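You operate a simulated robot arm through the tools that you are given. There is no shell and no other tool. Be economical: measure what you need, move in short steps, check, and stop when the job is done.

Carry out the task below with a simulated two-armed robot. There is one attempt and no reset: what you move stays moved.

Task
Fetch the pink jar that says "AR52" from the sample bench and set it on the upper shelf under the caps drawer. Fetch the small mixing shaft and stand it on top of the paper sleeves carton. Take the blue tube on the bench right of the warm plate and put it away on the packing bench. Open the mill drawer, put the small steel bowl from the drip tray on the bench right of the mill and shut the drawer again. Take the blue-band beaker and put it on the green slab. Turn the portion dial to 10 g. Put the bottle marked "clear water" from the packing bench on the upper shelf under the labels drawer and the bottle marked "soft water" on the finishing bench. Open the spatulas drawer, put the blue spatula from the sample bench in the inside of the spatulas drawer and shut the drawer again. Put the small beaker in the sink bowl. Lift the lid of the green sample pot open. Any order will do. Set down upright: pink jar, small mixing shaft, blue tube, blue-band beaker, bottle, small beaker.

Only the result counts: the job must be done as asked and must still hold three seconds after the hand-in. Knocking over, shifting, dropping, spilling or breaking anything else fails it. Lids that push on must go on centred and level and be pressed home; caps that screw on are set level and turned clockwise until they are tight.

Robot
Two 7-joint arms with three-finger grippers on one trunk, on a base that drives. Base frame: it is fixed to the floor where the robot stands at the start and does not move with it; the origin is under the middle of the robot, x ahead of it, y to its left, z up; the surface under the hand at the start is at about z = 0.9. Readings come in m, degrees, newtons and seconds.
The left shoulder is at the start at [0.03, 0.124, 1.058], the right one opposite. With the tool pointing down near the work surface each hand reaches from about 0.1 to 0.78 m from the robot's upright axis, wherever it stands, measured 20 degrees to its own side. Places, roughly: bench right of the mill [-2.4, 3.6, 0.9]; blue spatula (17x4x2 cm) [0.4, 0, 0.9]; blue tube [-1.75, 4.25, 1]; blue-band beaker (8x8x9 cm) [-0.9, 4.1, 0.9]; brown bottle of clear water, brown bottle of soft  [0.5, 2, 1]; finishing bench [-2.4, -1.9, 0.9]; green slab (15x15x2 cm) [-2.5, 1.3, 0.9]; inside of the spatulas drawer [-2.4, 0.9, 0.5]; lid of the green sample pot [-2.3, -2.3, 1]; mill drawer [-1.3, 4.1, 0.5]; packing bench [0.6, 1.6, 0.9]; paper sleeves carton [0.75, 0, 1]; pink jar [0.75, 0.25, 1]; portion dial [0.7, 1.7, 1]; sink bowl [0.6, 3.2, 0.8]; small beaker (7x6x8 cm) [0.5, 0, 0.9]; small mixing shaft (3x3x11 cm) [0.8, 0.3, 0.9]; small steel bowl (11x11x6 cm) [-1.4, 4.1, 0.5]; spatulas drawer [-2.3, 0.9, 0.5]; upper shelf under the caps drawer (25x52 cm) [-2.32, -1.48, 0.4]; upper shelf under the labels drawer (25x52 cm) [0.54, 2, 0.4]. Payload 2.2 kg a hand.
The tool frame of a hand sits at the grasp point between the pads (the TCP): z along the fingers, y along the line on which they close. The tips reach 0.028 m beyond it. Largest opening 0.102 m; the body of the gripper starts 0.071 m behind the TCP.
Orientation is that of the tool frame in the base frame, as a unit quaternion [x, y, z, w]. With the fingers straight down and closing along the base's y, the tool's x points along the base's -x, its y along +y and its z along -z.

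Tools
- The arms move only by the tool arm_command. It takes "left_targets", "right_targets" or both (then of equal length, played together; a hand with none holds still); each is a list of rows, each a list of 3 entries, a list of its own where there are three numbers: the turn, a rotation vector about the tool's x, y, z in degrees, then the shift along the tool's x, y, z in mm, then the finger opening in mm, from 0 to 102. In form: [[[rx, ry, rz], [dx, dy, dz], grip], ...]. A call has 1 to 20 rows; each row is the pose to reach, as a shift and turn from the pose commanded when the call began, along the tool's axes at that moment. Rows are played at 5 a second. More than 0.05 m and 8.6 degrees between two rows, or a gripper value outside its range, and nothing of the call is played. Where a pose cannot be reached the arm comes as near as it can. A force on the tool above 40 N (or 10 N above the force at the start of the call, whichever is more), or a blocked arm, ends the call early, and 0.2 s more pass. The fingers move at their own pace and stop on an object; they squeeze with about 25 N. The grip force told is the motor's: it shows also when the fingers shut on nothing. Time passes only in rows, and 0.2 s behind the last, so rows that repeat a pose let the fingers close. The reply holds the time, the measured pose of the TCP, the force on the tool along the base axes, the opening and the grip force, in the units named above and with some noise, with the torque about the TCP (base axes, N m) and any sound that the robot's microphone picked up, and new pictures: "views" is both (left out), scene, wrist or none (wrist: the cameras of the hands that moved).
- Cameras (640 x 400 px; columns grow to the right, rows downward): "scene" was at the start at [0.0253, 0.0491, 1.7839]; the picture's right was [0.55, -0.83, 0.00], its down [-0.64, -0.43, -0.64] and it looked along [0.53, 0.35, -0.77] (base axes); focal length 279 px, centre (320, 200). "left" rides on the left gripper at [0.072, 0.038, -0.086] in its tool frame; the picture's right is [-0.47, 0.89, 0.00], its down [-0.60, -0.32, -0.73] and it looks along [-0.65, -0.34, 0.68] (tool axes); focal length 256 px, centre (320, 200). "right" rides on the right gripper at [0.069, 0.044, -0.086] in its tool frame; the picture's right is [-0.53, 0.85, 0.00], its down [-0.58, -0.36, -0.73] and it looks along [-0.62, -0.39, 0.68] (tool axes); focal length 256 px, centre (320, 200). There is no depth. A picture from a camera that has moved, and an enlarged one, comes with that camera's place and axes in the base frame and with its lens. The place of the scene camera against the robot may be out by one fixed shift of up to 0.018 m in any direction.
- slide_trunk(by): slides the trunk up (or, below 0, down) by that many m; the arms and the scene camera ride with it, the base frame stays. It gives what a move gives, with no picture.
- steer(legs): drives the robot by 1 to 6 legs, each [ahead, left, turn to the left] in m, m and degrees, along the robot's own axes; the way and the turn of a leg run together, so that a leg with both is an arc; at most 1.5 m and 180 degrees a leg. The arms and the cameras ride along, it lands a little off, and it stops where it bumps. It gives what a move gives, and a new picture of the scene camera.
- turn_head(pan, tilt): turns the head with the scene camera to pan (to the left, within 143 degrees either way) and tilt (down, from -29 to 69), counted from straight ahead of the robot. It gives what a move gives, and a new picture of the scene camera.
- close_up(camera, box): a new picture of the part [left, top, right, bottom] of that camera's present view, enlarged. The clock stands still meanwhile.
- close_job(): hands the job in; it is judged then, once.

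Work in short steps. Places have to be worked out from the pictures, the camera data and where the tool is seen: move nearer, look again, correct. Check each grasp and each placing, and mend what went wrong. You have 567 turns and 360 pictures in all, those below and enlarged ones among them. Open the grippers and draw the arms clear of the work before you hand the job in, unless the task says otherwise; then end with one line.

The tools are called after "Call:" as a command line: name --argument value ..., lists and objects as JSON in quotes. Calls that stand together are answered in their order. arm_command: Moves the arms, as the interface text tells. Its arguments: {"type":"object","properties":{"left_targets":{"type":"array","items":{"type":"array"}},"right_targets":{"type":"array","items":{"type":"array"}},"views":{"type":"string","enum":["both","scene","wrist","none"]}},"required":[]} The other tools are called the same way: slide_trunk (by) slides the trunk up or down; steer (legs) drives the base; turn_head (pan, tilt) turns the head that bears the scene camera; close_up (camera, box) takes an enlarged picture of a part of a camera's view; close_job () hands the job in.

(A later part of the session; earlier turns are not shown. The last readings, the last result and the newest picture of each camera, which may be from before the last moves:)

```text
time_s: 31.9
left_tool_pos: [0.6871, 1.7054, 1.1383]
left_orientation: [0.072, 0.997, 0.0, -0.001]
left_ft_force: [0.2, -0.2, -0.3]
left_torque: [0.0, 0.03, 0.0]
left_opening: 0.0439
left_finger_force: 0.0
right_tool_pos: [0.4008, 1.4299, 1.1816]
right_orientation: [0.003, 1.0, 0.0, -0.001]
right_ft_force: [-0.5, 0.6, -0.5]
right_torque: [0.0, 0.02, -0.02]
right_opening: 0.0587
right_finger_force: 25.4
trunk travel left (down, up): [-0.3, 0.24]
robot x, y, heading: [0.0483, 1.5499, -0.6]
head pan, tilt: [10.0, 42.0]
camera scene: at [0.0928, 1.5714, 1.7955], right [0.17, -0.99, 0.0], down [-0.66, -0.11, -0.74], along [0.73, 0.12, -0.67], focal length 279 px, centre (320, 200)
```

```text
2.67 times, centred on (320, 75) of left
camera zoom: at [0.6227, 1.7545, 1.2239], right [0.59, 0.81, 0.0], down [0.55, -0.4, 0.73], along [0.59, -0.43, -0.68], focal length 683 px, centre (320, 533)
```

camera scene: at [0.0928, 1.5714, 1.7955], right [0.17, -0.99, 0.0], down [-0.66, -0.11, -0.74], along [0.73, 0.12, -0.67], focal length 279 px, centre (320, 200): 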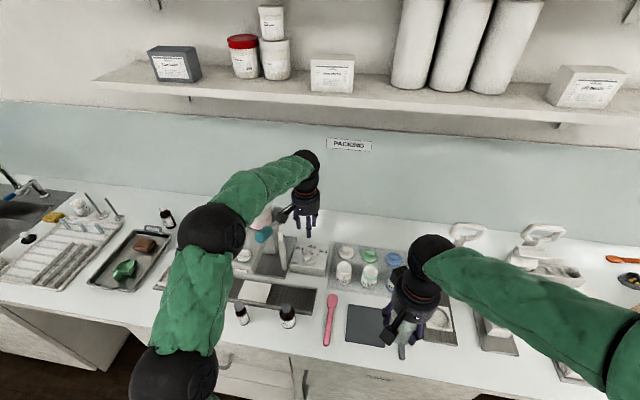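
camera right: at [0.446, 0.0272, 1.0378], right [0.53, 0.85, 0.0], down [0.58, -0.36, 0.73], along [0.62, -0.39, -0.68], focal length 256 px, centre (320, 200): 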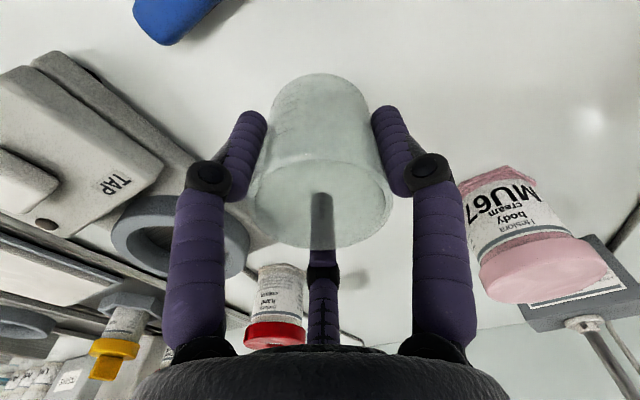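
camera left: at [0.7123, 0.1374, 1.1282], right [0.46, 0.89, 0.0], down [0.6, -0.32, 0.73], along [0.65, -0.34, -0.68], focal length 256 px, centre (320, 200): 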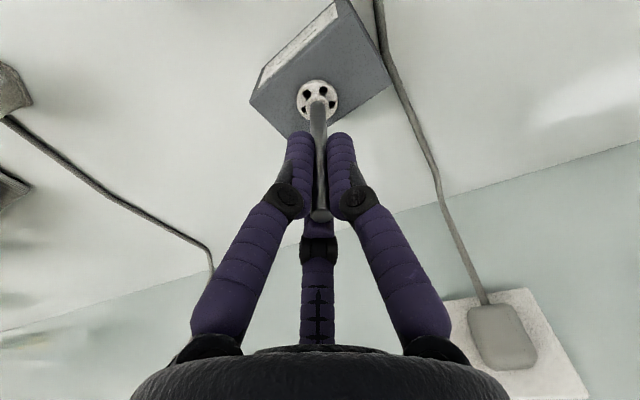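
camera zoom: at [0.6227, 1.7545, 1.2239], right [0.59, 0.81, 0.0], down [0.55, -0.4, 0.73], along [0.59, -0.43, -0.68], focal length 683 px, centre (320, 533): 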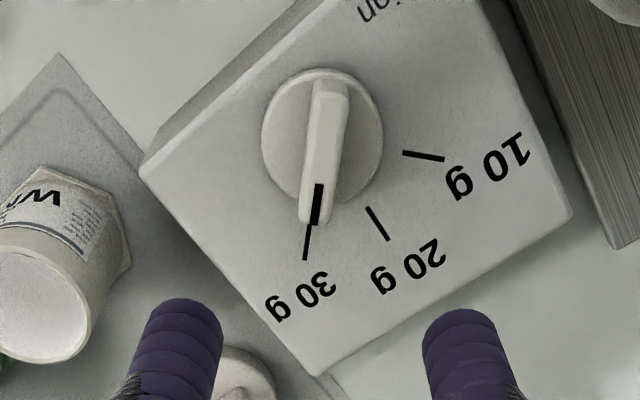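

The dial points exactly at 30 g. I rotate the tool to about -5°, descend over the knob and close; the fingers should align the bar.

Call:
arm_command --left_targets '[[[0, 0, -7], [-3, 2, 20], 52], [[0, 0, -13], [-3, 2, 50], 52], [[0, 0, -13], [-3, 2, 90], 52], [[0, 0, -13], [-3, 2, 120], 52], [[0, 0, -13], [-3, 2, 142], 52], [[0, 0, -13], [-3, 2, 142], 52]]' --views "wrist"

Call:
close_up --camera "scene" --box '[250, 190, 350, 290]'

```text
time_s: 33.3
left_tool_pos: [0.6892, 1.7079, 0.9966]
left_orientation: [-0.039, 0.999, 0.001, 0.0]
left_ft_force: [0.5, -0.5, 0.6]
left_torque: [0.04, -0.04, -0.02]
left_opening: 0.0521
left_finger_force: 0.0
right_tool_pos: [0.4015, 1.4306, 1.1828]
right_orientation: [0.003, 1.0, 0.0, -0.001]
right_ft_force: [-0.3, -0.5, -1.0]
right_torque: [-0.02, 0.04, -0.01]
right_opening: 0.0587
right_finger_force: 24.8
trunk travel left (down, up): [-0.3, 0.24]
robot x, y, heading: [0.0478, 1.5537, -0.6]
head pan, tilt: [10.0, 42.0]
camera left: at [0.6155, 1.7406, 1.0823], right [0.39, 0.92, 0.0], down [0.63, -0.27, 0.73], along [0.67, -0.29, -0.68], focal length 256 px, centre (320, 200)
```

left: 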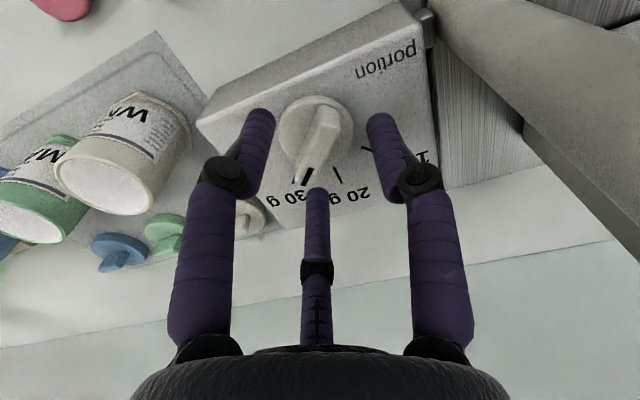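

```text
4.00 times, centred on (300, 240) of scene
camera zoom: at [0.0925, 1.5715, 1.7956], right [0.17, -0.99, 0.0], down [-0.66, -0.11, -0.74], along [0.73, 0.12, -0.67], focal length 1115 px, centre (400, 40)
```

zoom: 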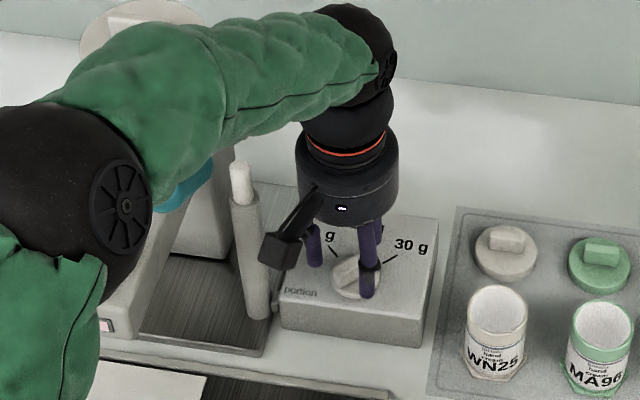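

Knob is between the fingers, no contact yet. I lower 6 mm more and close.

Call:
arm_command --left_targets '[[[0, 0, 0], [0, 0, 5], 52], [[0, 0, 0], [0, 0, 7], 52], [[0, 0, 0], [0, 0, 7], 30], [[0, 0, 0], [0, 0, 7], 8], [[0, 0, 0], [0, 0, 7], 0], [[0, 0, 0], [0, 0, 7], 0], [[0, 0, 0], [0, 0, 7], 0]]' --views "wrist"

```text
time_s: 34.9
left_tool_pos: [0.6943, 1.7094, 0.9897]
left_orientation: [-0.041, 0.999, -0.001, 0.003]
left_ft_force: [25.2, 9.6, 9.4]
left_torque: [0.27, -0.26, 0.72]
left_opening: 0.0247
left_finger_force: 24.6
right_tool_pos: [0.4033, 1.4311, 1.1825]
right_orientation: [0.003, 1.0, 0.0, -0.001]
right_ft_force: [0.2, -0.2, -0.5]
right_torque: [0.04, 0.03, -0.03]
right_opening: 0.0586
right_finger_force: 25.4
trunk travel left (down, up): [-0.3, 0.24]
robot x, y, heading: [0.0482, 1.5509, -0.4]
head pan, tilt: [10.0, 42.0]
camera left: at [0.6194, 1.7419, 1.0752], right [0.39, 0.92, 0.0], down [0.62, -0.27, 0.74], along [0.68, -0.29, -0.68], focal length 256 px, centre (320, 200)
```

left: 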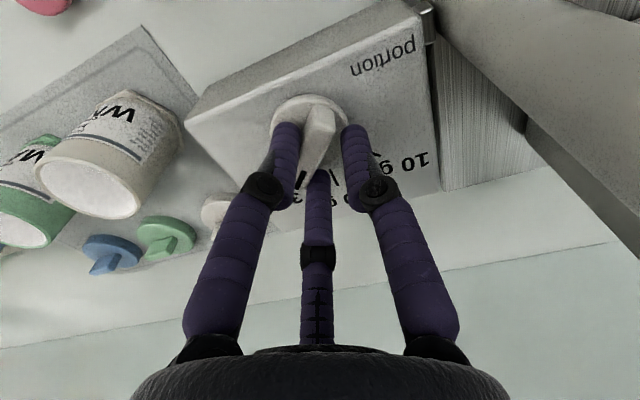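

Closing jammed at 24.7 mm with the bar still slanted. I open, turn the tool to about +15° (camera is now below the lever, still clear of the tube), and close again.

Call:
arm_command --left_targets '[[[0, 0, 0], [0, 0, 0], 40], [[0, 0, 0], [0, 0, 0], 52], [[0, 0, 7], [0, 0, 0], 52], [[0, 0, 14], [0, 0, 0], 52], [[0, 0, 20], [0, 0, 0], 52], [[0, 0, 20], [0, 0, 0], 52]]' --views "none"

Call:
close_up --camera "left" --box '[200, 60, 440, 210]'

```text
time_s: 36.3
left_tool_pos: [0.6895, 1.7068, 0.988]
left_orientation: [0.135, 0.991, 0.0, -0.001]
left_ft_force: [-1.0, 0.0, 0.4]
left_torque: [-0.06, 0.02, 0.03]
left_opening: 0.0522
left_finger_force: 0.1
right_tool_pos: [0.4029, 1.4303, 1.182]
right_orientation: [0.003, 1.0, 0.0, 0.0]
right_ft_force: [0.2, 0.2, -0.7]
right_torque: [-0.01, 0.01, -0.01]
right_opening: 0.0587
right_finger_force: 25.2
trunk travel left (down, up): [-0.3, 0.24]
robot x, y, heading: [0.0462, 1.5507, -0.6]
head pan, tilt: [10.0, 42.0]
```

```text
2.67 times, centred on (320, 135) of left
camera zoom: at [0.6318, 1.7638, 1.0743], right [0.68, 0.73, 0.0], down [0.5, -0.47, 0.73], along [0.53, -0.5, -0.68], focal length 683 px, centre (320, 373)
```

zoom: 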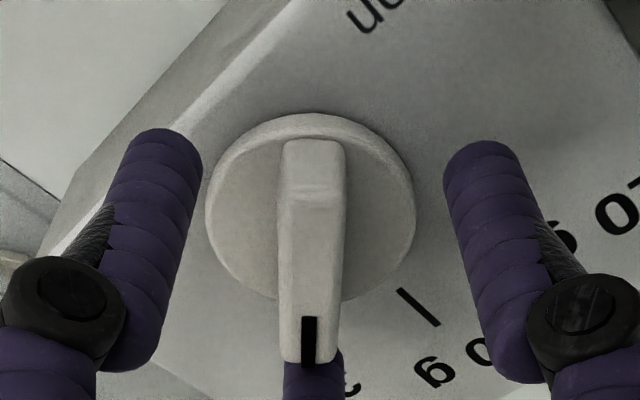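

Tool is slightly off the knob axis; I shift ~4 mm and close in steps.

Call:
arm_command --left_targets '[[[0, 0, 0], [4, 2, 0], 52], [[0, 0, 0], [4, 2, 0], 30], [[0, 0, 0], [4, 2, 0], 0], [[0, 0, 0], [4, 2, 0], 0], [[0, 0, 0], [4, 2, 0], 0]]' --views "none"

Call:
close_up --camera "left" --box '[200, 60, 440, 210]'

```text
time_s: 37.0
left_tool_pos: [0.6978, 1.6984, 0.9901]
left_orientation: [0.137, 0.991, -0.003, 0.01]
left_ft_force: [25.4, -23.7, -13.1]
left_torque: [-0.7, -0.25, 0.17]
left_opening: 0.0188
left_finger_force: 25.0
right_tool_pos: [0.406, 1.4261, 1.1807]
right_orientation: [0.005, 1.0, 0.0, -0.002]
right_ft_force: [0.3, -0.3, -0.4]
right_torque: [0.04, 0.02, -0.01]
right_opening: 0.0588
right_finger_force: 25.0
trunk travel left (down, up): [-0.3, 0.24]
robot x, y, heading: [0.0529, 1.5502, -0.5]
head pan, tilt: [10.0, 42.0]
stopped in row 3 (left hand): the force on the tool passed its limit at 44 N (the readings are from after the stop); the commanded pose is now the measured one
```

```text
2.67 times, centred on (320, 135) of left
camera zoom: at [0.638, 1.7556, 1.0739], right [0.69, 0.73, 0.01], down [0.48, -0.46, 0.75], along [0.54, -0.51, -0.67], focal length 683 px, centre (320, 373)
```

zoom: 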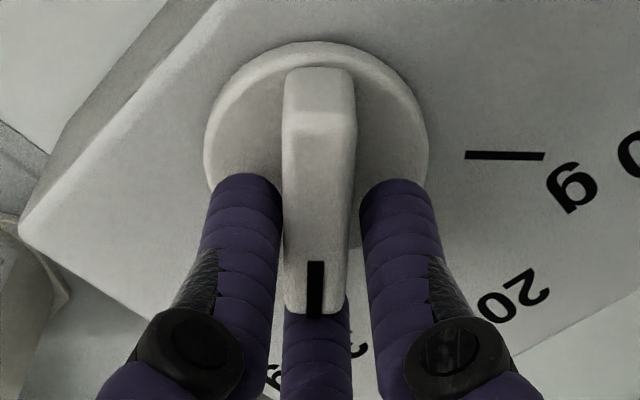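

The force pushes the tool along the bar, i.e. the tips are squeezing the disc's rim below the bar. I open, raise 15 mm, and recentre to about (0.684, 1.712).

Call:
arm_command --left_targets '[[[0, 0, 0], [0, 0, 0], 30], [[0, 0, 0], [0, 0, 0], 52], [[0, 0, 0], [0, 0, -14], 52], [[0, 0, 0], [17, 9, -14], 52], [[0, 0, 0], [17, 9, -14], 52]]' --views "none"

Call:
close_up --camera "left" --box '[200, 60, 440, 210]'

```text
time_s: 38.2
left_tool_pos: [0.6791, 1.7166, 1.0051]
left_orientation: [0.135, 0.991, -0.002, 0.007]
left_ft_force: [-0.2, 0.3, 0.4]
left_torque: [-0.02, 0.01, 0.02]
left_opening: 0.052
left_finger_force: 0.0
right_tool_pos: [0.4031, 1.4277, 1.1812]
right_orientation: [0.003, 1.0, 0.0, 0.0]
right_ft_force: [-0.1, -0.3, -0.6]
right_torque: [0.02, 0.0, 0.0]
right_opening: 0.0588
right_finger_force: 25.2
trunk travel left (down, up): [-0.3, 0.24]
robot x, y, heading: [0.0476, 1.5491, -0.5]
head pan, tilt: [10.0, 42.0]
```

```text
2.67 times, centred on (320, 135) of left
camera zoom: at [0.6195, 1.7742, 1.0898], right [0.68, 0.73, 0.0], down [0.49, -0.46, 0.74], along [0.54, -0.5, -0.67], focal length 683 px, centre (320, 373)
```

zoom: 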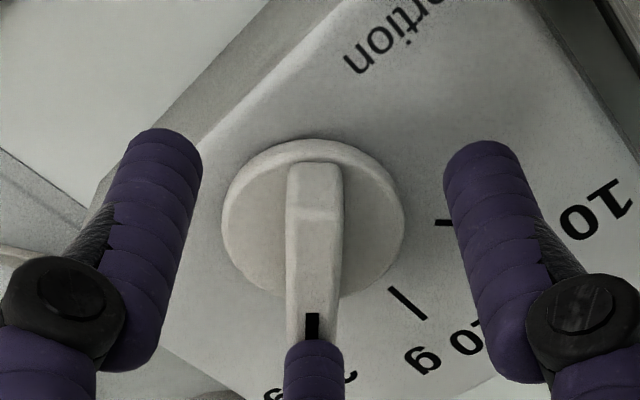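

The knob is centred now. Closing above the disc.

Call:
arm_command --left_targets '[[[0, 0, 0], [0, 0, 0], 30], [[0, 0, 0], [0, 0, 0], 0], [[0, 0, 0], [0, 0, 0], 0], [[0, 0, 0], [0, 0, 0], 0]]' --views "none"

Call:
close_up --camera "left" --box '[200, 60, 440, 210]'

```text
time_s: 39.2
left_tool_pos: [0.6781, 1.7169, 1.0052]
left_orientation: [0.135, 0.991, -0.002, 0.008]
left_ft_force: [-0.5, -0.2, 0.9]
left_torque: [0.02, 0.0, 0.01]
left_opening: 0.0022
left_finger_force: 25.1
right_tool_pos: [0.4022, 1.4285, 1.1822]
right_orientation: [0.004, 1.0, 0.0, 0.0]
right_ft_force: [-0.8, -0.1, -0.2]
right_torque: [-0.01, -0.01, 0.02]
right_opening: 0.059
right_finger_force: 25.1
trunk travel left (down, up): [-0.3, 0.24]
robot x, y, heading: [0.0476, 1.5491, -0.4]
head pan, tilt: [10.0, 42.0]
```

```text
2.67 times, centred on (320, 135) of left
camera zoom: at [0.6193, 1.7745, 1.0901], right [0.68, 0.73, 0.01], down [0.49, -0.46, 0.74], along [0.54, -0.51, -0.67], focal length 683 px, centre (320, 373)
```

zoom: 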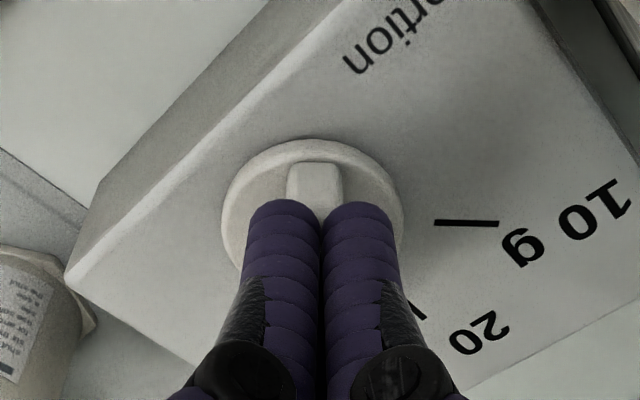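

Too high: the fingers closed above the bar. Open, lower 8 mm, close.

Call:
arm_command --left_targets '[[[0, 0, 0], [0, 0, 0], 40], [[0, 0, 0], [0, 0, 0], 52], [[0, 0, 0], [0, 0, 8], 52], [[0, 0, 0], [0, 0, 8], 52], [[0, 0, 0], [0, 0, 8], 20], [[0, 0, 0], [0, 0, 8], 0], [[0, 0, 0], [0, 0, 8], 0], [[0, 0, 0], [0, 0, 8], 0]]' --views "none"

Call:
close_up --camera "left" --box '[200, 60, 440, 210]'

```text
time_s: 40.6
left_tool_pos: [0.6815, 1.7137, 1.003]
left_orientation: [0.135, 0.991, -0.003, 0.013]
left_ft_force: [-4.9, -7.7, 11.3]
left_torque: [0.53, 1.12, 0.05]
left_opening: 0.0159
left_finger_force: 42.0
right_tool_pos: [0.402, 1.4283, 1.1818]
right_orientation: [0.005, 1.0, 0.0, 0.0]
right_ft_force: [0.0, -0.6, 0.2]
right_torque: [-0.04, 0.01, 0.02]
right_opening: 0.0586
right_finger_force: 25.0
trunk travel left (down, up): [-0.3, 0.24]
robot x, y, heading: [0.0466, 1.5515, -0.6]
head pan, tilt: [10.0, 42.0]
stopped in row 6 (left hand): the force on the tool passed its limit at 45 N (the readings are from after the stop); the commanded pose is now the measured one
```

```text
2.67 times, centred on (320, 135) of left
camera zoom: at [0.6205, 1.7706, 1.087], right [0.69, 0.73, 0.01], down [0.48, -0.46, 0.75], along [0.55, -0.51, -0.66], focal length 683 px, centre (320, 373)
```

zoom: 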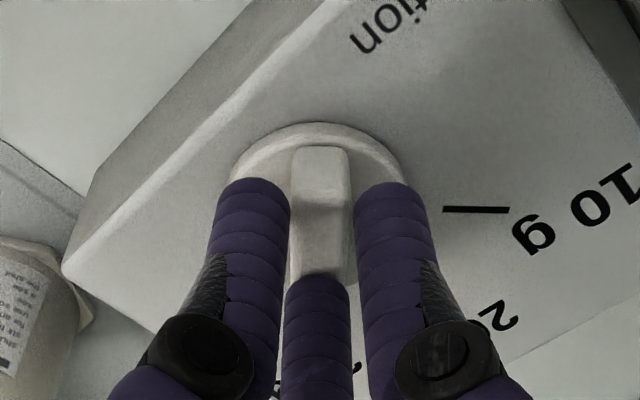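

The fingers now clamp the bar (15.9 mm, slanted). I rotate counter-clockwise in small steps while holding.

Call:
arm_command --left_targets '[[[0, 0, -5], [0, 0, 0], 0], [[0, 0, -10], [0, 0, 0], 0], [[0, 0, -16], [0, 0, 0], 0], [[0, 0, -24], [0, 0, 0], 0], [[0, 0, -24], [0, 0, 0], 0]]' --views "none"

Call:
close_up --camera "left" --box '[200, 60, 440, 210]'

```text
time_s: 41.8
left_tool_pos: [0.6794, 1.7104, 1.0015]
left_orientation: [-0.074, 0.997, -0.005, 0.013]
left_ft_force: [-18.8, -23.5, 19.4]
left_torque: [-0.65, 0.61, -0.36]
left_opening: 0.016
left_finger_force: 41.9
right_tool_pos: [0.3997, 1.4265, 1.1825]
right_orientation: [0.005, 1.0, 0.002, 0.001]
right_ft_force: [-0.1, -0.1, -0.1]
right_torque: [0.02, 0.05, 0.01]
right_opening: 0.059
right_finger_force: 24.9
trunk travel left (down, up): [-0.3, 0.24]
robot x, y, heading: [0.048, 1.5522, -0.6]
head pan, tilt: [10.0, 42.0]
```

```text
2.67 times, centred on (320, 135) of left
camera zoom: at [0.6007, 1.7389, 1.0867], right [0.33, 0.94, 0.0], down [0.62, -0.22, 0.75], along [0.71, -0.25, -0.66], focal length 683 px, centre (320, 373)
```

zoom: 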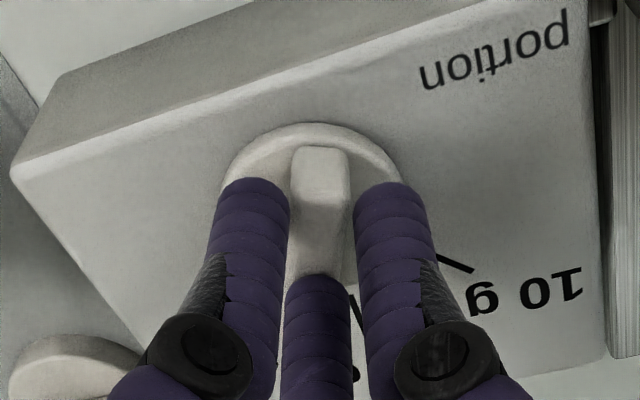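

The knob turns with the tool (now about -18°). I recentre to relieve the side force and turn another ~30°.

Call:
arm_command --left_targets '[[[0, 0, 0], [5, -5, -3], 0], [[0, 0, -6], [5, -5, -3], 0], [[0, 0, -12], [5, -5, -3], 0], [[0, 0, -18], [5, -5, -3], 0], [[0, 0, -24], [5, -5, -3], 0], [[0, 0, -30], [5, -5, -3], 0], [[0, 0, -30], [5, -5, -3], 0]]' --views "none"

Call:
close_up --camera "left" --box '[200, 60, 440, 210]'

```text
time_s: 43.4
left_tool_pos: [0.6784, 1.7046, 1.0031]
left_orientation: [-0.329, 0.944, -0.007, 0.01]
left_ft_force: [1.0, -26.8, -17.1]
left_torque: [-0.53, -0.77, -0.32]
left_opening: 0.016
left_finger_force: 41.7
right_tool_pos: [0.403, 1.4259, 1.1814]
right_orientation: [0.006, 1.0, 0.001, -0.001]
right_ft_force: [0.8, -0.5, -0.6]
right_torque: [-0.01, 0.0, -0.02]
right_opening: 0.0588
right_finger_force: 24.6
trunk travel left (down, up): [-0.3, 0.24]
robot x, y, heading: [0.0527, 1.5498, -0.5]
head pan, tilt: [10.0, 42.0]
```

```text
2.67 times, centred on (320, 135) of left
camera zoom: at [0.5968, 1.6914, 1.0874], right [-0.19, 0.98, -0.01], down [0.65, 0.13, 0.75], along [0.73, 0.13, -0.67], focal length 683 px, centre (320, 373)
```

zoom: 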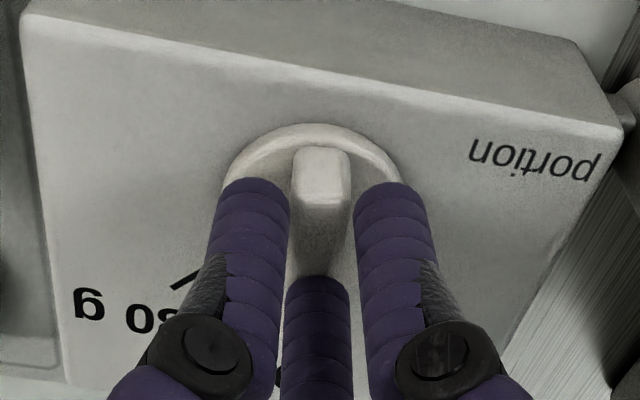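

Pointer now at about +11°. Recentre again and turn the remaining 29°.

Call:
arm_command --left_targets '[[[0, 0, 0], [4, -5, 2], 0], [[0, 0, -6], [4, -5, 2], 0], [[0, 0, -12], [4, -5, 2], 0], [[0, 0, -18], [4, -5, 2], 0], [[0, 0, -24], [4, -5, 2], 0], [[0, 0, -29], [4, -5, 2], 0], [[0, 0, -29], [4, -5, 2], 0]]' --views "none"

Call:
close_up --camera "left" --box '[200, 60, 440, 210]'

```text
time_s: 45.0
left_tool_pos: [0.6795, 1.7024, 1.0032]
left_orientation: [-0.556, 0.831, -0.012, 0.01]
left_ft_force: [-0.4, 0.0, 0.2]
left_torque: [-0.02, -0.03, -0.01]
left_opening: 0.002
left_finger_force: 31.2
right_tool_pos: [0.4016, 1.4282, 1.1824]
right_orientation: [0.004, 1.0, 0.0, 0.001]
right_ft_force: [-0.1, 0.2, -0.2]
right_torque: [-0.01, 0.03, 0.02]
right_opening: 0.0587
right_finger_force: 25.4
trunk travel left (down, up): [-0.3, 0.24]
robot x, y, heading: [0.0502, 1.5499, -0.8]
head pan, tilt: [10.0, 42.0]
```

```text
2.67 times, centred on (320, 135) of left
camera zoom: at [0.615, 1.6513, 1.0872], right [-0.64, 0.77, -0.02], down [0.5, 0.44, 0.74], along [0.58, 0.46, -0.67], focal length 683 px, centre (320, 373)
```

zoom: 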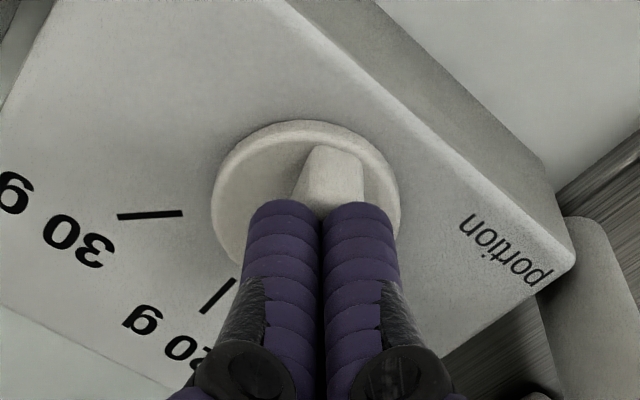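

The fingers slipped off the top. I open, raise 35 mm and see the pointer's position.

Call:
arm_command --left_targets '[[[0, 0, 0], [0, 0, -10], 30], [[0, 0, 0], [0, 0, -45], 60], [[0, 0, 0], [0, 0, -45], 60]]' --views "none"

Call:
close_up --camera "left" --box '[200, 20, 440, 170]'

```text
time_s: 45.8
left_tool_pos: [0.6788, 1.7009, 1.0473]
left_orientation: [-0.556, 0.831, -0.011, 0.008]
left_ft_force: [-0.8, 0.2, 0.7]
left_torque: [0.03, -0.02, 0.0]
left_opening: 0.06
left_finger_force: 0.0
right_tool_pos: [0.4033, 1.4281, 1.181]
right_orientation: [0.004, 1.0, 0.0, 0.0]
right_ft_force: [0.8, -0.1, -0.1]
right_torque: [0.0, 0.01, 0.03]
right_opening: 0.0587
right_finger_force: 25.1
trunk travel left (down, up): [-0.3, 0.24]
robot x, y, heading: [0.0503, 1.5492, -0.5]
head pan, tilt: [10.0, 42.0]
```

```text
2.67 times, centred on (320, 95) of left
camera zoom: at [0.6144, 1.651, 1.1324], right [-0.64, 0.77, -0.02], down [0.51, 0.44, 0.74], along [0.58, 0.46, -0.67], focal length 683 px, centre (320, 480)
```

zoom: 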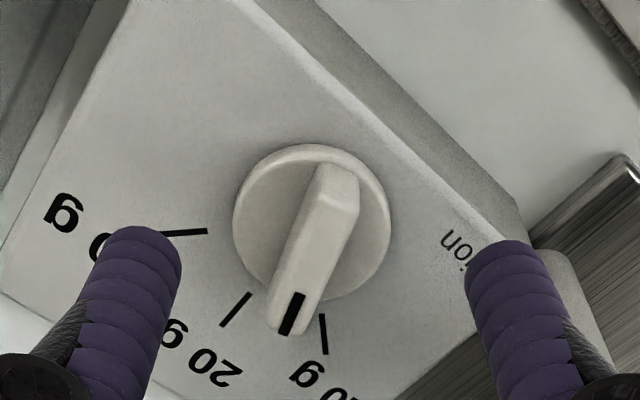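

Pointer is roughly at +24°, so ~16° remain. I realign the tool to the bar (turn back 42°), descend to tips just above the disc, and grip.

Call:
arm_command --left_targets '[[[0, 0, 8], [-6, -1, 0], 52], [[0, 0, 16], [-6, -1, 0], 52], [[0, 0, 24], [-6, -1, 0], 52], [[0, 0, 32], [-6, -1, 0], 52], [[0, 0, 40], [-6, -1, 0], 52], [[0, 0, 42], [-6, -1, 25], 52], [[0, 0, 42], [-6, -1, 50], 52], [[0, 0, 42], [-6, -1, 50], 52], [[0, 0, 42], [-6, -1, 50], 25], [[0, 0, 42], [-6, -1, 50], 0], [[0, 0, 42], [-6, -1, 50], 0]]' --views "none"

Call:
close_up --camera "left" --box '[200, 60, 440, 210]'

```text
time_s: 48.3
left_tool_pos: [0.685, 1.7055, 1.0048]
left_orientation: [-0.22, 0.975, -0.01, 0.017]
left_ft_force: [-8.1, -6.3, 12.0]
left_torque: [-0.23, 0.45, -0.04]
left_opening: 0.0158
left_finger_force: 41.8
right_tool_pos: [0.4003, 1.4278, 1.1815]
right_orientation: [0.006, 1.0, -0.001, 0.001]
right_ft_force: [-0.3, -1.0, 0.8]
right_torque: [-0.05, -0.02, -0.01]
right_opening: 0.0587
right_finger_force: 25.2
trunk travel left (down, up): [-0.3, 0.24]
robot x, y, heading: [0.0518, 1.5474, -0.8]
head pan, tilt: [10.0, 42.0]
stopped in row 11 (left hand): the force on the tool passed its limit at 40 N (the readings are from after the stop); the commanded pose is now the measured one
```

```text
2.67 times, centred on (320, 135) of left
camera zoom: at [0.6004, 1.7103, 1.0859], right [0.04, 1.0, -0.01], down [0.65, -0.02, 0.76], along [0.75, -0.04, -0.66], focal length 683 px, centre (320, 373)
```

zoom: 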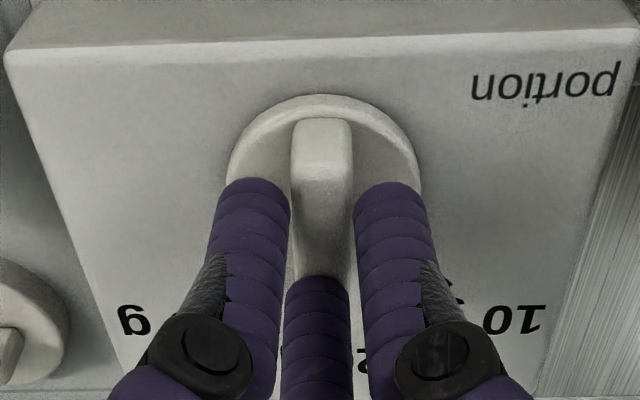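

The bar always aligns with the picture's vertical, so the fingers physically close along the camera's right axis (about 28° off the tool y). The grip is now aligned with the pointer at about -3°; I turn in steps of 21°.

Call:
arm_command --left_targets '[[[0, 0, 0], [3, -1, 2], 0], [[0, 0, -7], [3, -1, 2], 0], [[0, 0, -14], [3, -1, 2], 0], [[0, 0, -21], [3, -1, 2], 0], [[0, 0, -21], [3, -1, 2], 0]]' --views "none"

Call:
close_up --camera "left" --box '[200, 60, 440, 210]'

```text
time_s: 49.5
left_tool_pos: [0.6842, 1.7029, 1.0041]
left_orientation: [-0.396, 0.918, -0.013, 0.018]
left_ft_force: [3.9, -0.9, 26.6]
left_torque: [0.68, -1.55, -0.03]
left_opening: 0.0159
left_finger_force: 41.7
right_tool_pos: [0.4014, 1.4285, 1.1834]
right_orientation: [0.005, 1.0, 0.001, 0.0]
right_ft_force: [-0.1, -0.8, -0.1]
right_torque: [0.0, -0.02, 0.02]
right_opening: 0.0584
right_finger_force: 25.0
trunk travel left (down, up): [-0.3, 0.24]
robot x, y, heading: [0.0462, 1.5545, -0.6]
head pan, tilt: [10.0, 42.0]
```

```text
2.67 times, centred on (320, 135) of left
camera zoom: at [0.6044, 1.6788, 1.0858], right [-0.32, 0.95, -0.02], down [0.61, 0.23, 0.76], along [0.72, 0.23, -0.65], focal length 683 px, centre (320, 373)
```

zoom: 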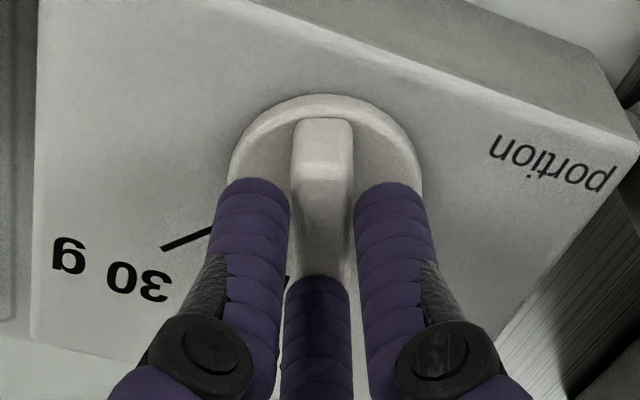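

Pointer at ≈ +20°, well gripped. Another 20°.

Call:
arm_command --left_targets '[[[0, 0, -6], [0, 0, -1], 0], [[0, 0, -12], [0, 0, -1], 0], [[0, 0, -17], [0, 0, -1], 0], [[0, 0, -21], [0, 0, -1], 0], [[0, 0, -21], [0, 0, -1], 0]]' --views "none"

Call:
close_up --camera "left" --box '[200, 60, 440, 210]'

```text
time_s: 50.7
left_tool_pos: [0.684, 1.7029, 1.005]
left_orientation: [-0.557, 0.831, -0.016, 0.013]
left_ft_force: [15.7, -17.1, 28.4]
left_torque: [0.39, -1.04, -0.1]
left_opening: 0.0159
left_finger_force: 41.4
right_tool_pos: [0.4021, 1.4254, 1.1816]
right_orientation: [0.006, 1.0, 0.001, 0.0]
right_ft_force: [-0.3, -0.3, -0.6]
right_torque: [-0.01, -0.01, 0.02]
right_opening: 0.0588
right_finger_force: 25.4
trunk travel left (down, up): [-0.3, 0.24]
robot x, y, heading: [0.0495, 1.5519, -0.6]
head pan, tilt: [10.0, 42.0]
```

```text
2.67 times, centred on (320, 135) of left
camera zoom: at [0.62, 1.6515, 1.0869], right [-0.64, 0.77, -0.04], down [0.49, 0.45, 0.75], along [0.59, 0.46, -0.66], focal length 683 px, centre (320, 373)
```

zoom: 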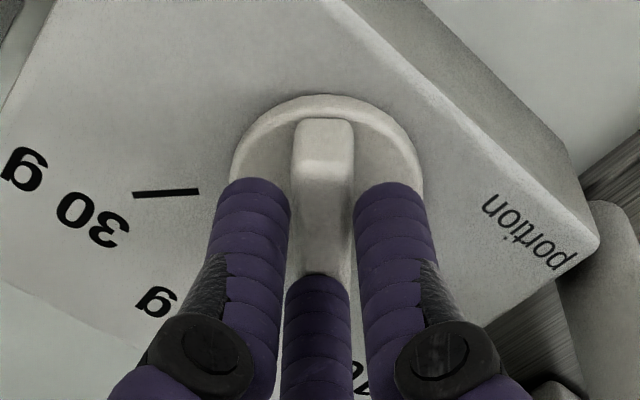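

Pointer should be at 10 g. Opening, raising and checking.

Call:
arm_command --left_targets '[[[0, 0, 0], [0, 0, 0], 30], [[0, 0, 0], [0, 0, -10], 50], [[0, 0, 0], [0, 0, -50], 60], [[0, 0, 0], [0, 0, -90], 60], [[0, 0, 0], [0, 0, -90], 60]]' --views "none"

Call:
close_up --camera "left" --box '[200, 0, 440, 150]'

```text
time_s: 51.9
left_tool_pos: [0.6808, 1.7043, 1.0888]
left_orientation: [-0.556, 0.831, -0.014, 0.01]
left_ft_force: [-0.3, 0.7, -0.4]
left_torque: [0.0, 0.0, 0.0]
left_opening: 0.06
left_finger_force: 0.0
right_tool_pos: [0.4031, 1.4273, 1.1819]
right_orientation: [0.005, 1.0, -0.001, 0.0]
right_ft_force: [0.1, -0.5, -0.2]
right_torque: [0.02, 0.0, 0.01]
right_opening: 0.0588
right_finger_force: 24.9
trunk travel left (down, up): [-0.3, 0.24]
robot x, y, heading: [0.0496, 1.5493, -0.3]
head pan, tilt: [10.0, 42.0]
```

```text
2.67 times, centred on (320, 75) of left
camera zoom: at [0.6162, 1.6533, 1.1717], right [-0.64, 0.77, -0.03], down [0.5, 0.45, 0.74], along [0.58, 0.46, -0.67], focal length 683 px, centre (320, 533)
```

zoom: 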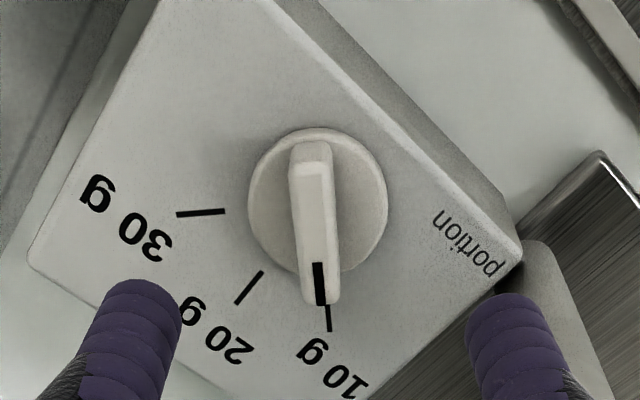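

Dial is at 10 g. Now the left hand retreats up and back, returning to neutral orientation.

Call:
arm_command --left_targets '[[[0, 0, 0], [0, 0, -43], 60], [[0, 0, 7.5], [0, 0, -86], 60], [[0, 0, 15], [0, 0, -129], 60], [[0, 0, 22.5], [0, 0, -170], 60], [[0, 0, 30], [14, 35, -170], 60], [[0, 0, 37.5], [29, 70, -170], 60], [[0, 0, 45], [43, 105, -170], 60], [[0, 0, 52.5], [58, 141, -170], 60], [[0, 0, 60], [72, 176, -170], 60], [[0, 0, 67.5], [88, 213, -170], 60]]' --views "none"

Call:
steer --legs '[[-0.2, 0, 0], [0, 1.35, 0]]'

```text
time_s: 54.1
left_tool_pos: [0.4405, 1.7084, 1.2515]
left_orientation: [0.001, 1.0, -0.006, 0.018]
left_ft_force: [-0.9, 0.2, 0.1]
left_torque: [-0.01, -0.06, 0.01]
left_opening: 0.06
left_finger_force: 0.1
right_tool_pos: [0.3999, 1.4301, 1.1826]
right_orientation: [0.005, 1.0, 0.0, 0.001]
right_ft_force: [-0.6, 0.3, 0.3]
right_torque: [0.0, -0.03, -0.01]
right_opening: 0.0586
right_finger_force: 24.5
trunk travel left (down, up): [-0.3, 0.24]
robot x, y, heading: [0.0481, 1.5485, -0.5]
head pan, tilt: [10.0, 42.0]
```

```text
time_s: 62.0
left_tool_pos: [0.27, 3.0503, 1.2526]
left_orientation: [0.005, 1.0, -0.007, 0.017]
left_ft_force: [-0.1, 0.0, -0.1]
left_torque: [-0.03, 0.01, 0.0]
left_opening: 0.0601
left_finger_force: 0.2
right_tool_pos: [0.227, 2.7724, 1.1818]
right_orientation: [0.01, 1.0, 0.001, 0.0]
right_ft_force: [0.2, 0.0, 0.0]
right_torque: [0.01, -0.03, 0.01]
right_opening: 0.0585
right_finger_force: 24.9
trunk travel left (down, up): [-0.3, 0.24]
robot x, y, heading: [-0.1203, 2.8932, -1.3]
head pan, tilt: [10.0, 42.0]
camera scene: at [-0.0796, 2.9169, 1.7955], right [0.15, -0.99, 0.0], down [-0.66, -0.1, -0.74], along [0.73, 0.11, -0.67], focal length 279 px, centre (320, 200)
```

scene: 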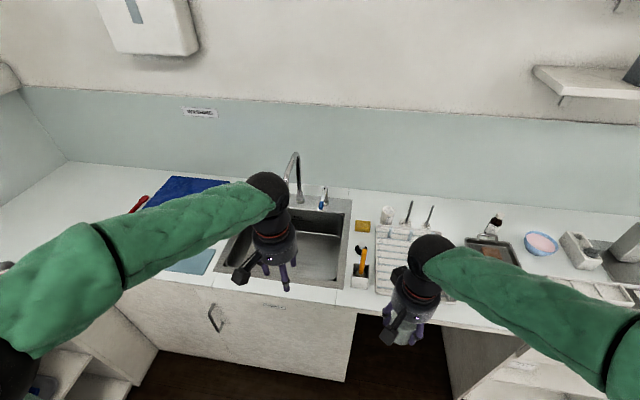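

The sink bowl spans about y 2.95–3.37, x 0.47–0.8. I shift left 0.42 m and ahead 0.15 m for the right hand to reach it.

Call:
steer --legs '[[0, 0.42, 1.3], [0.16, 0, 0]]'

Call:
turn_head --pan -15 --tilt 50

```text
time_s: 65.6
left_tool_pos: [0.4234, 3.48, 1.2516]
left_orientation: [-0.006, 1.0, -0.005, 0.018]
left_ft_force: [0.2, 0.3, 0.0]
left_torque: [-0.01, 0.07, -0.01]
left_opening: 0.06
left_finger_force: 0.0
right_tool_pos: [0.388, 3.2005, 1.1808]
right_orientation: [-0.001, 1.0, 0.0, -0.001]
right_ft_force: [-0.5, -0.2, -0.6]
right_torque: [-0.06, 0.03, 0.01]
right_opening: 0.0586
right_finger_force: 25.0
trunk travel left (down, up): [-0.3, 0.24]
robot x, y, heading: [0.0298, 3.3191, -0.0]
head pan, tilt: [10.0, 42.0]
camera scene: at [0.0784, 3.3391, 1.7955], right [0.18, -0.98, 0.0], down [-0.66, -0.12, -0.74], along [0.73, 0.13, -0.67], focal length 279 px, centre (320, 200)
```

scene: 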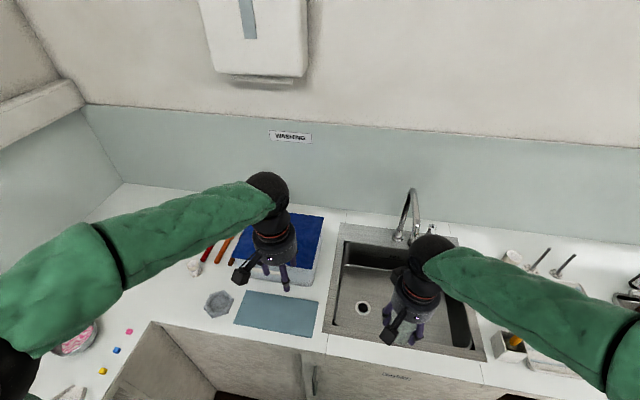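

```text
time_s: 66.5
left_tool_pos: [0.423, 3.4804, 1.2521]
left_orientation: [-0.006, 1.0, -0.005, 0.017]
left_ft_force: [-0.9, -0.3, 0.2]
left_torque: [-0.04, 0.0, -0.03]
left_opening: 0.0599
left_finger_force: 0.1
right_tool_pos: [0.3873, 3.2004, 1.1826]
right_orientation: [-0.001, 1.0, 0.0, 0.0]
right_ft_force: [0.8, 0.4, -0.3]
right_torque: [-0.01, -0.01, 0.02]
right_opening: 0.0589
right_finger_force: 25.0
trunk travel left (down, up): [-0.3, 0.24]
robot x, y, heading: [0.0306, 3.3197, 0.3]
head pan, tilt: [-15.0, 50.0]
camera scene: at [0.0686, 3.3046, 1.7843], right [-0.26, -0.97, 0.0], down [-0.74, 0.2, -0.64], along [0.62, -0.17, -0.77], focal length 279 px, centre (320, 200)
```

scene: 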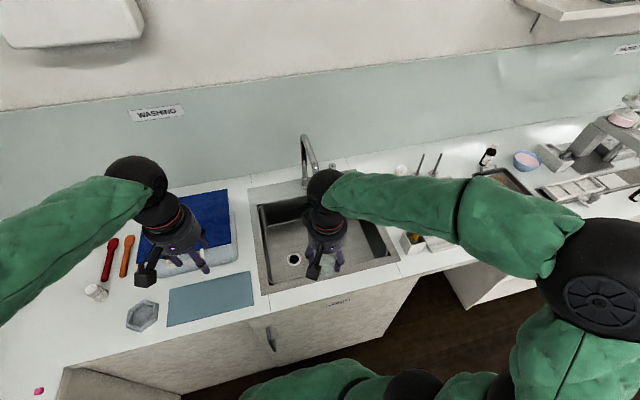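

I enlarge to see faucet and bowl.

Call:
close_up --camera "scene" --box '[220, 120, 420, 300]'

Call:
close_up --camera "right" --box '[0, 0, 640, 400]'

```text
2.22 times, centred on (320, 210) of scene
camera zoom: at [0.0686, 3.3046, 1.7843], right [-0.26, -0.97, 0.0], down [-0.74, 0.2, -0.64], along [0.62, -0.17, -0.77], focal length 620 px, centre (320, 178)
```

zoom: 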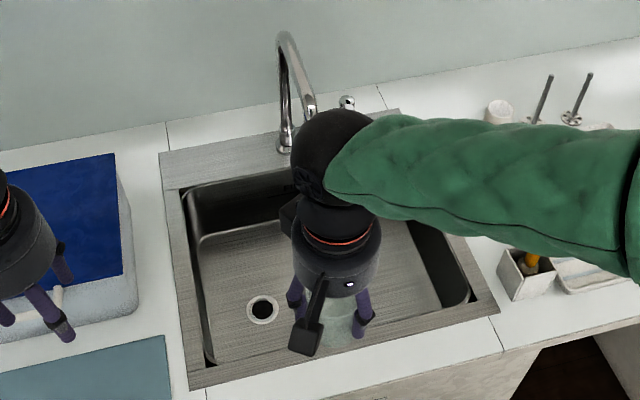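

```text
1.00 times, centred on (320, 200) of right (not enlarged: the box is as wide or as high as the picture)
camera zoom: at [0.316, 3.2452, 1.2668], right [0.53, 0.85, 0.0], down [0.58, -0.36, 0.73], along [0.62, -0.39, -0.68], focal length 256 px, centre (320, 200)
```

zoom: 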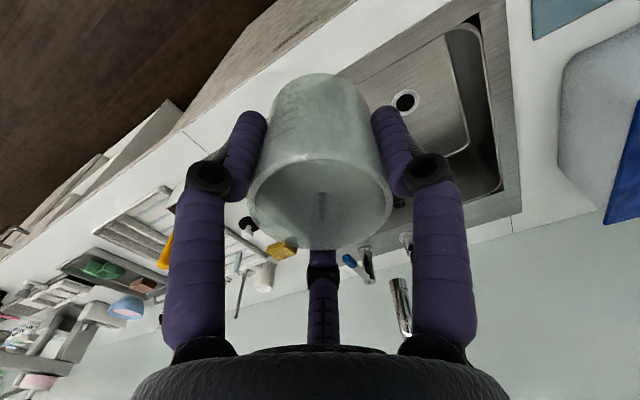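

Spout end is around x≈0.75, z≈1.1, y≈3.14; I keep the hand at (0.58, 3.10). Move there and descend partly.

Call:
arm_command --right_targets '[[[0, 0, 0], [-39, -20, 10], 40], [[0, 0, 0], [-77, -40, 20], 40], [[0, 0, 0], [-116, -60, 30], 40], [[0, 0, 0], [-154, -80, 50], 40], [[0, 0, 0], [-193, -100, 80], 40], [[0, 0, 0], [-193, -100, 120], 40], [[0, 0, 0], [-193, -100, 165], 40], [[0, 0, 0], [-193, -100, 210], 40], [[0, 0, 0], [-193, -100, 255], 40], [[0, 0, 0], [-193, -100, 290], 40], [[0, 0, 0], [-193, -100, 290], 40]]'

```text
refused: row 5 steps farther than a row can; nothing moved
```

Call:
arm_command --right_targets '[[[0, 0, 0], [-39, -20, 10], 40], [[0, 0, 0], [-77, -40, 20], 40], [[0, 0, 0], [-116, -60, 30], 40], [[0, 0, 0], [-154, -80, 40], 40], [[0, 0, 0], [-193, -100, 50], 40], [[0, 0, 0], [-193, -100, 95], 40], [[0, 0, 0], [-193, -100, 140], 40], [[0, 0, 0], [-193, -100, 185], 40], [[0, 0, 0], [-193, -100, 230], 40], [[0, 0, 0], [-193, -100, 265], 40], [[0, 0, 0], [-193, -100, 290], 40], [[0, 0, 0], [-193, -100, 290], 40]]'

```text
time_s: 69.1
left_tool_pos: [0.423, 3.481, 1.252]
left_orientation: [-0.006, 1.0, -0.006, 0.018]
left_ft_force: [0.0, 0.5, -0.3]
left_torque: [-0.01, 0.03, -0.01]
left_opening: 0.0601
left_finger_force: 0.0
right_tool_pos: [0.5763, 3.1027, 0.8913]
right_orientation: [-0.002, 1.0, 0.0, 0.001]
right_ft_force: [-0.6, -0.4, -0.5]
right_torque: [0.02, 0.02, 0.03]
right_opening: 0.0588
right_finger_force: 24.5
trunk travel left (down, up): [-0.3, 0.24]
robot x, y, heading: [0.0353, 3.319, -0.0]
head pan, tilt: [-15.0, 50.0]
camera scene: at [0.0683, 3.3045, 1.7843], right [-0.26, -0.97, 0.0], down [-0.74, 0.2, -0.64], along [0.62, -0.17, -0.77], focal length 279 px, centre (320, 200)
camera right: at [0.5062, 3.1467, 0.9751], right [0.53, 0.85, 0.0], down [0.58, -0.36, 0.73], along [0.62, -0.39, -0.68], focal length 256 px, centre (320, 200)
```

scene: 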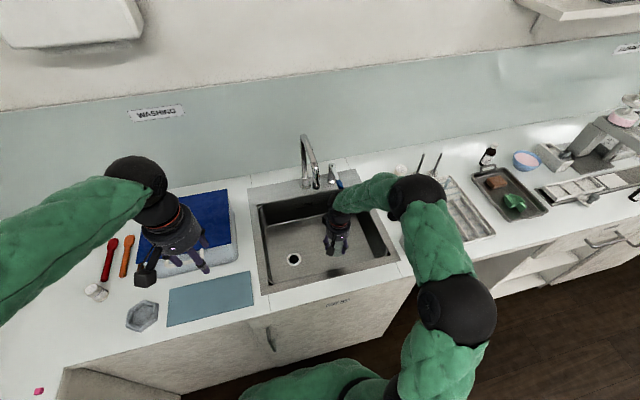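
right: 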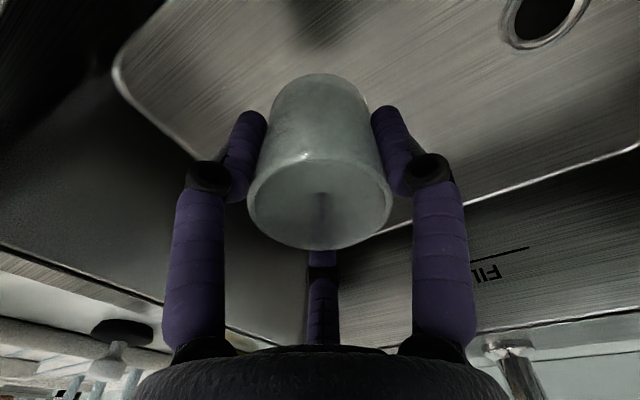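

I'm inside the bowl. Descending in small steps to find the bottom.

Call:
arm_command --right_targets '[[[0, 0, 0], [0, 0, 15], 40], [[0, 0, 0], [0, 0, 30], 40], [[0, 0, 0], [0, 0, 40], 40], [[0, 0, 0], [0, 0, 48], 40], [[0, 0, 0], [0, 0, 48], 40]]' --views "none"

```text
time_s: 70.3
left_tool_pos: [0.423, 3.4807, 1.2515]
left_orientation: [-0.006, 1.0, -0.005, 0.018]
left_ft_force: [0.2, -0.4, -0.3]
left_torque: [0.01, -0.03, 0.0]
left_opening: 0.0601
left_finger_force: 0.2
right_tool_pos: [0.5784, 3.1015, 0.8432]
right_orientation: [-0.001, 1.0, 0.001, 0.0]
right_ft_force: [0.6, 0.8, -0.9]
right_torque: [-0.02, 0.0, 0.01]
right_opening: 0.0587
right_finger_force: 24.9
trunk travel left (down, up): [-0.3, 0.24]
robot x, y, heading: [0.0352, 3.3187, 0.2]
head pan, tilt: [-15.0, 50.0]
```

Call:
arm_command --right_targets '[[[0, 0, 0], [0, 0, 10], 40], [[0, 0, 0], [0, 0, 18], 40], [[0, 0, 0], [0, 0, 26], 40], [[0, 0, 0], [0, 0, 32], 40], [[0, 0, 0], [0, 0, 32], 40]]' --views "wrist"

```text
time_s: 71.5
left_tool_pos: [0.4233, 3.4804, 1.2518]
left_orientation: [-0.007, 1.0, -0.005, 0.016]
left_ft_force: [-0.5, -0.1, -0.1]
left_torque: [0.01, -0.01, 0.01]
left_opening: 0.0602
left_finger_force: 0.0
right_tool_pos: [0.5799, 3.1011, 0.8121]
right_orientation: [-0.001, 1.0, -0.001, 0.0]
right_ft_force: [0.0, -0.3, -1.4]
right_torque: [0.01, 0.01, 0.02]
right_opening: 0.0587
right_finger_force: 24.9
trunk travel left (down, up): [-0.3, 0.24]
robot x, y, heading: [0.0341, 3.3182, 0.1]
head pan, tilt: [-15.0, 50.0]
camera right: at [0.5084, 3.1453, 0.8964], right [0.53, 0.85, 0.0], down [0.58, -0.36, 0.73], along [0.62, -0.39, -0.68], focal length 256 px, centre (320, 200)
```

right: 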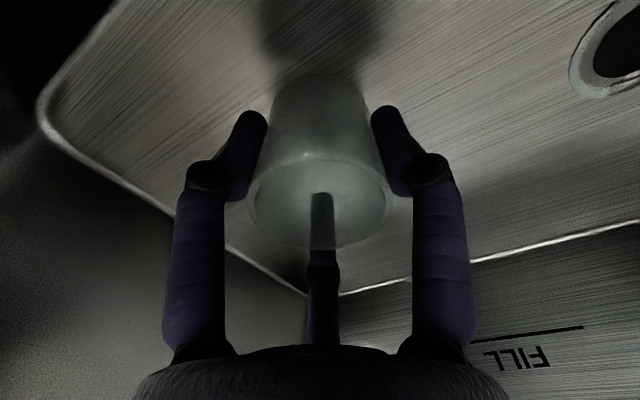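

Bottom estimated near z≈0.735; continuing down gently.

Call:
arm_command --right_targets '[[[0, 0, 0], [0, 0, 8], 40], [[0, 0, 0], [0, 0, 14], 40], [[0, 0, 0], [0, 0, 20], 40], [[0, 0, 0], [0, 0, 25], 40], [[0, 0, 0], [0, 0, 25], 40]]' --views "none"

```text
time_s: 72.7
left_tool_pos: [0.4223, 3.4794, 1.2523]
left_orientation: [-0.005, 1.0, -0.007, 0.019]
left_ft_force: [0.9, 0.3, -0.1]
left_torque: [-0.03, -0.02, 0.02]
left_opening: 0.06
left_finger_force: 0.1
right_tool_pos: [0.5815, 3.1001, 0.7901]
right_orientation: [0.0, 1.0, 0.0, 0.002]
right_ft_force: [0.6, -2.4, 21.1]
right_torque: [-0.13, -0.06, -0.06]
right_opening: 0.0588
right_finger_force: 24.8
trunk travel left (down, up): [-0.3, 0.24]
robot x, y, heading: [0.0352, 3.3165, 0.0]
head pan, tilt: [-15.0, 50.0]
```

Contact at 21 N. I ease, open, and rise straight up.

Call:
arm_command --right_targets '[[[0, 0, 0], [0, 0, -3], 40], [[0, 0, 0], [0, 0, -3], 65], [[0, 0, 0], [0, 0, -3], 85], [[0, 0, 0], [0, 0, -15], 88], [[0, 0, 0], [0, 0, -55], 88], [[0, 0, 0], [0, 0, -100], 88], [[0, 0, 0], [0, 0, -145], 88], [[0, 0, 0], [0, 0, -190], 88], [[0, 0, 0], [20, 0, -235], 88], [[0, 0, 0], [50, 0, -270], 88], [[0, 0, 0], [80, 0, -310], 88]]' --views "wrist"

```text
time_s: 75.1
left_tool_pos: [0.4221, 3.4798, 1.252]
left_orientation: [-0.006, 1.0, -0.006, 0.018]
left_ft_force: [0.0, 0.1, 1.1]
left_torque: [-0.01, -0.05, 0.01]
left_opening: 0.0598
left_finger_force: 0.0
right_tool_pos: [0.4984, 3.1043, 1.0984]
right_orientation: [-0.001, 1.0, 0.0, 0.0]
right_ft_force: [-0.9, -0.2, -0.4]
right_torque: [-0.02, 0.0, 0.03]
right_opening: 0.0879
right_finger_force: 0.1
trunk travel left (down, up): [-0.3, 0.24]
robot x, y, heading: [0.0354, 3.3176, 0.2]
head pan, tilt: [-15.0, 50.0]
camera right: at [0.4267, 3.1488, 1.1846], right [0.53, 0.85, 0.0], down [0.58, -0.36, 0.73], along [0.62, -0.39, -0.68], focal length 256 px, centre (320, 200)
```

right: 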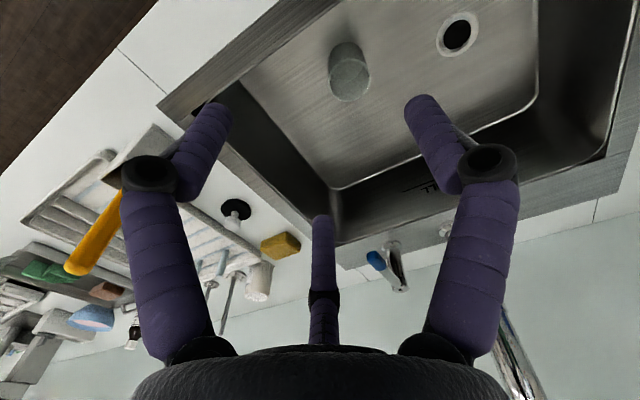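

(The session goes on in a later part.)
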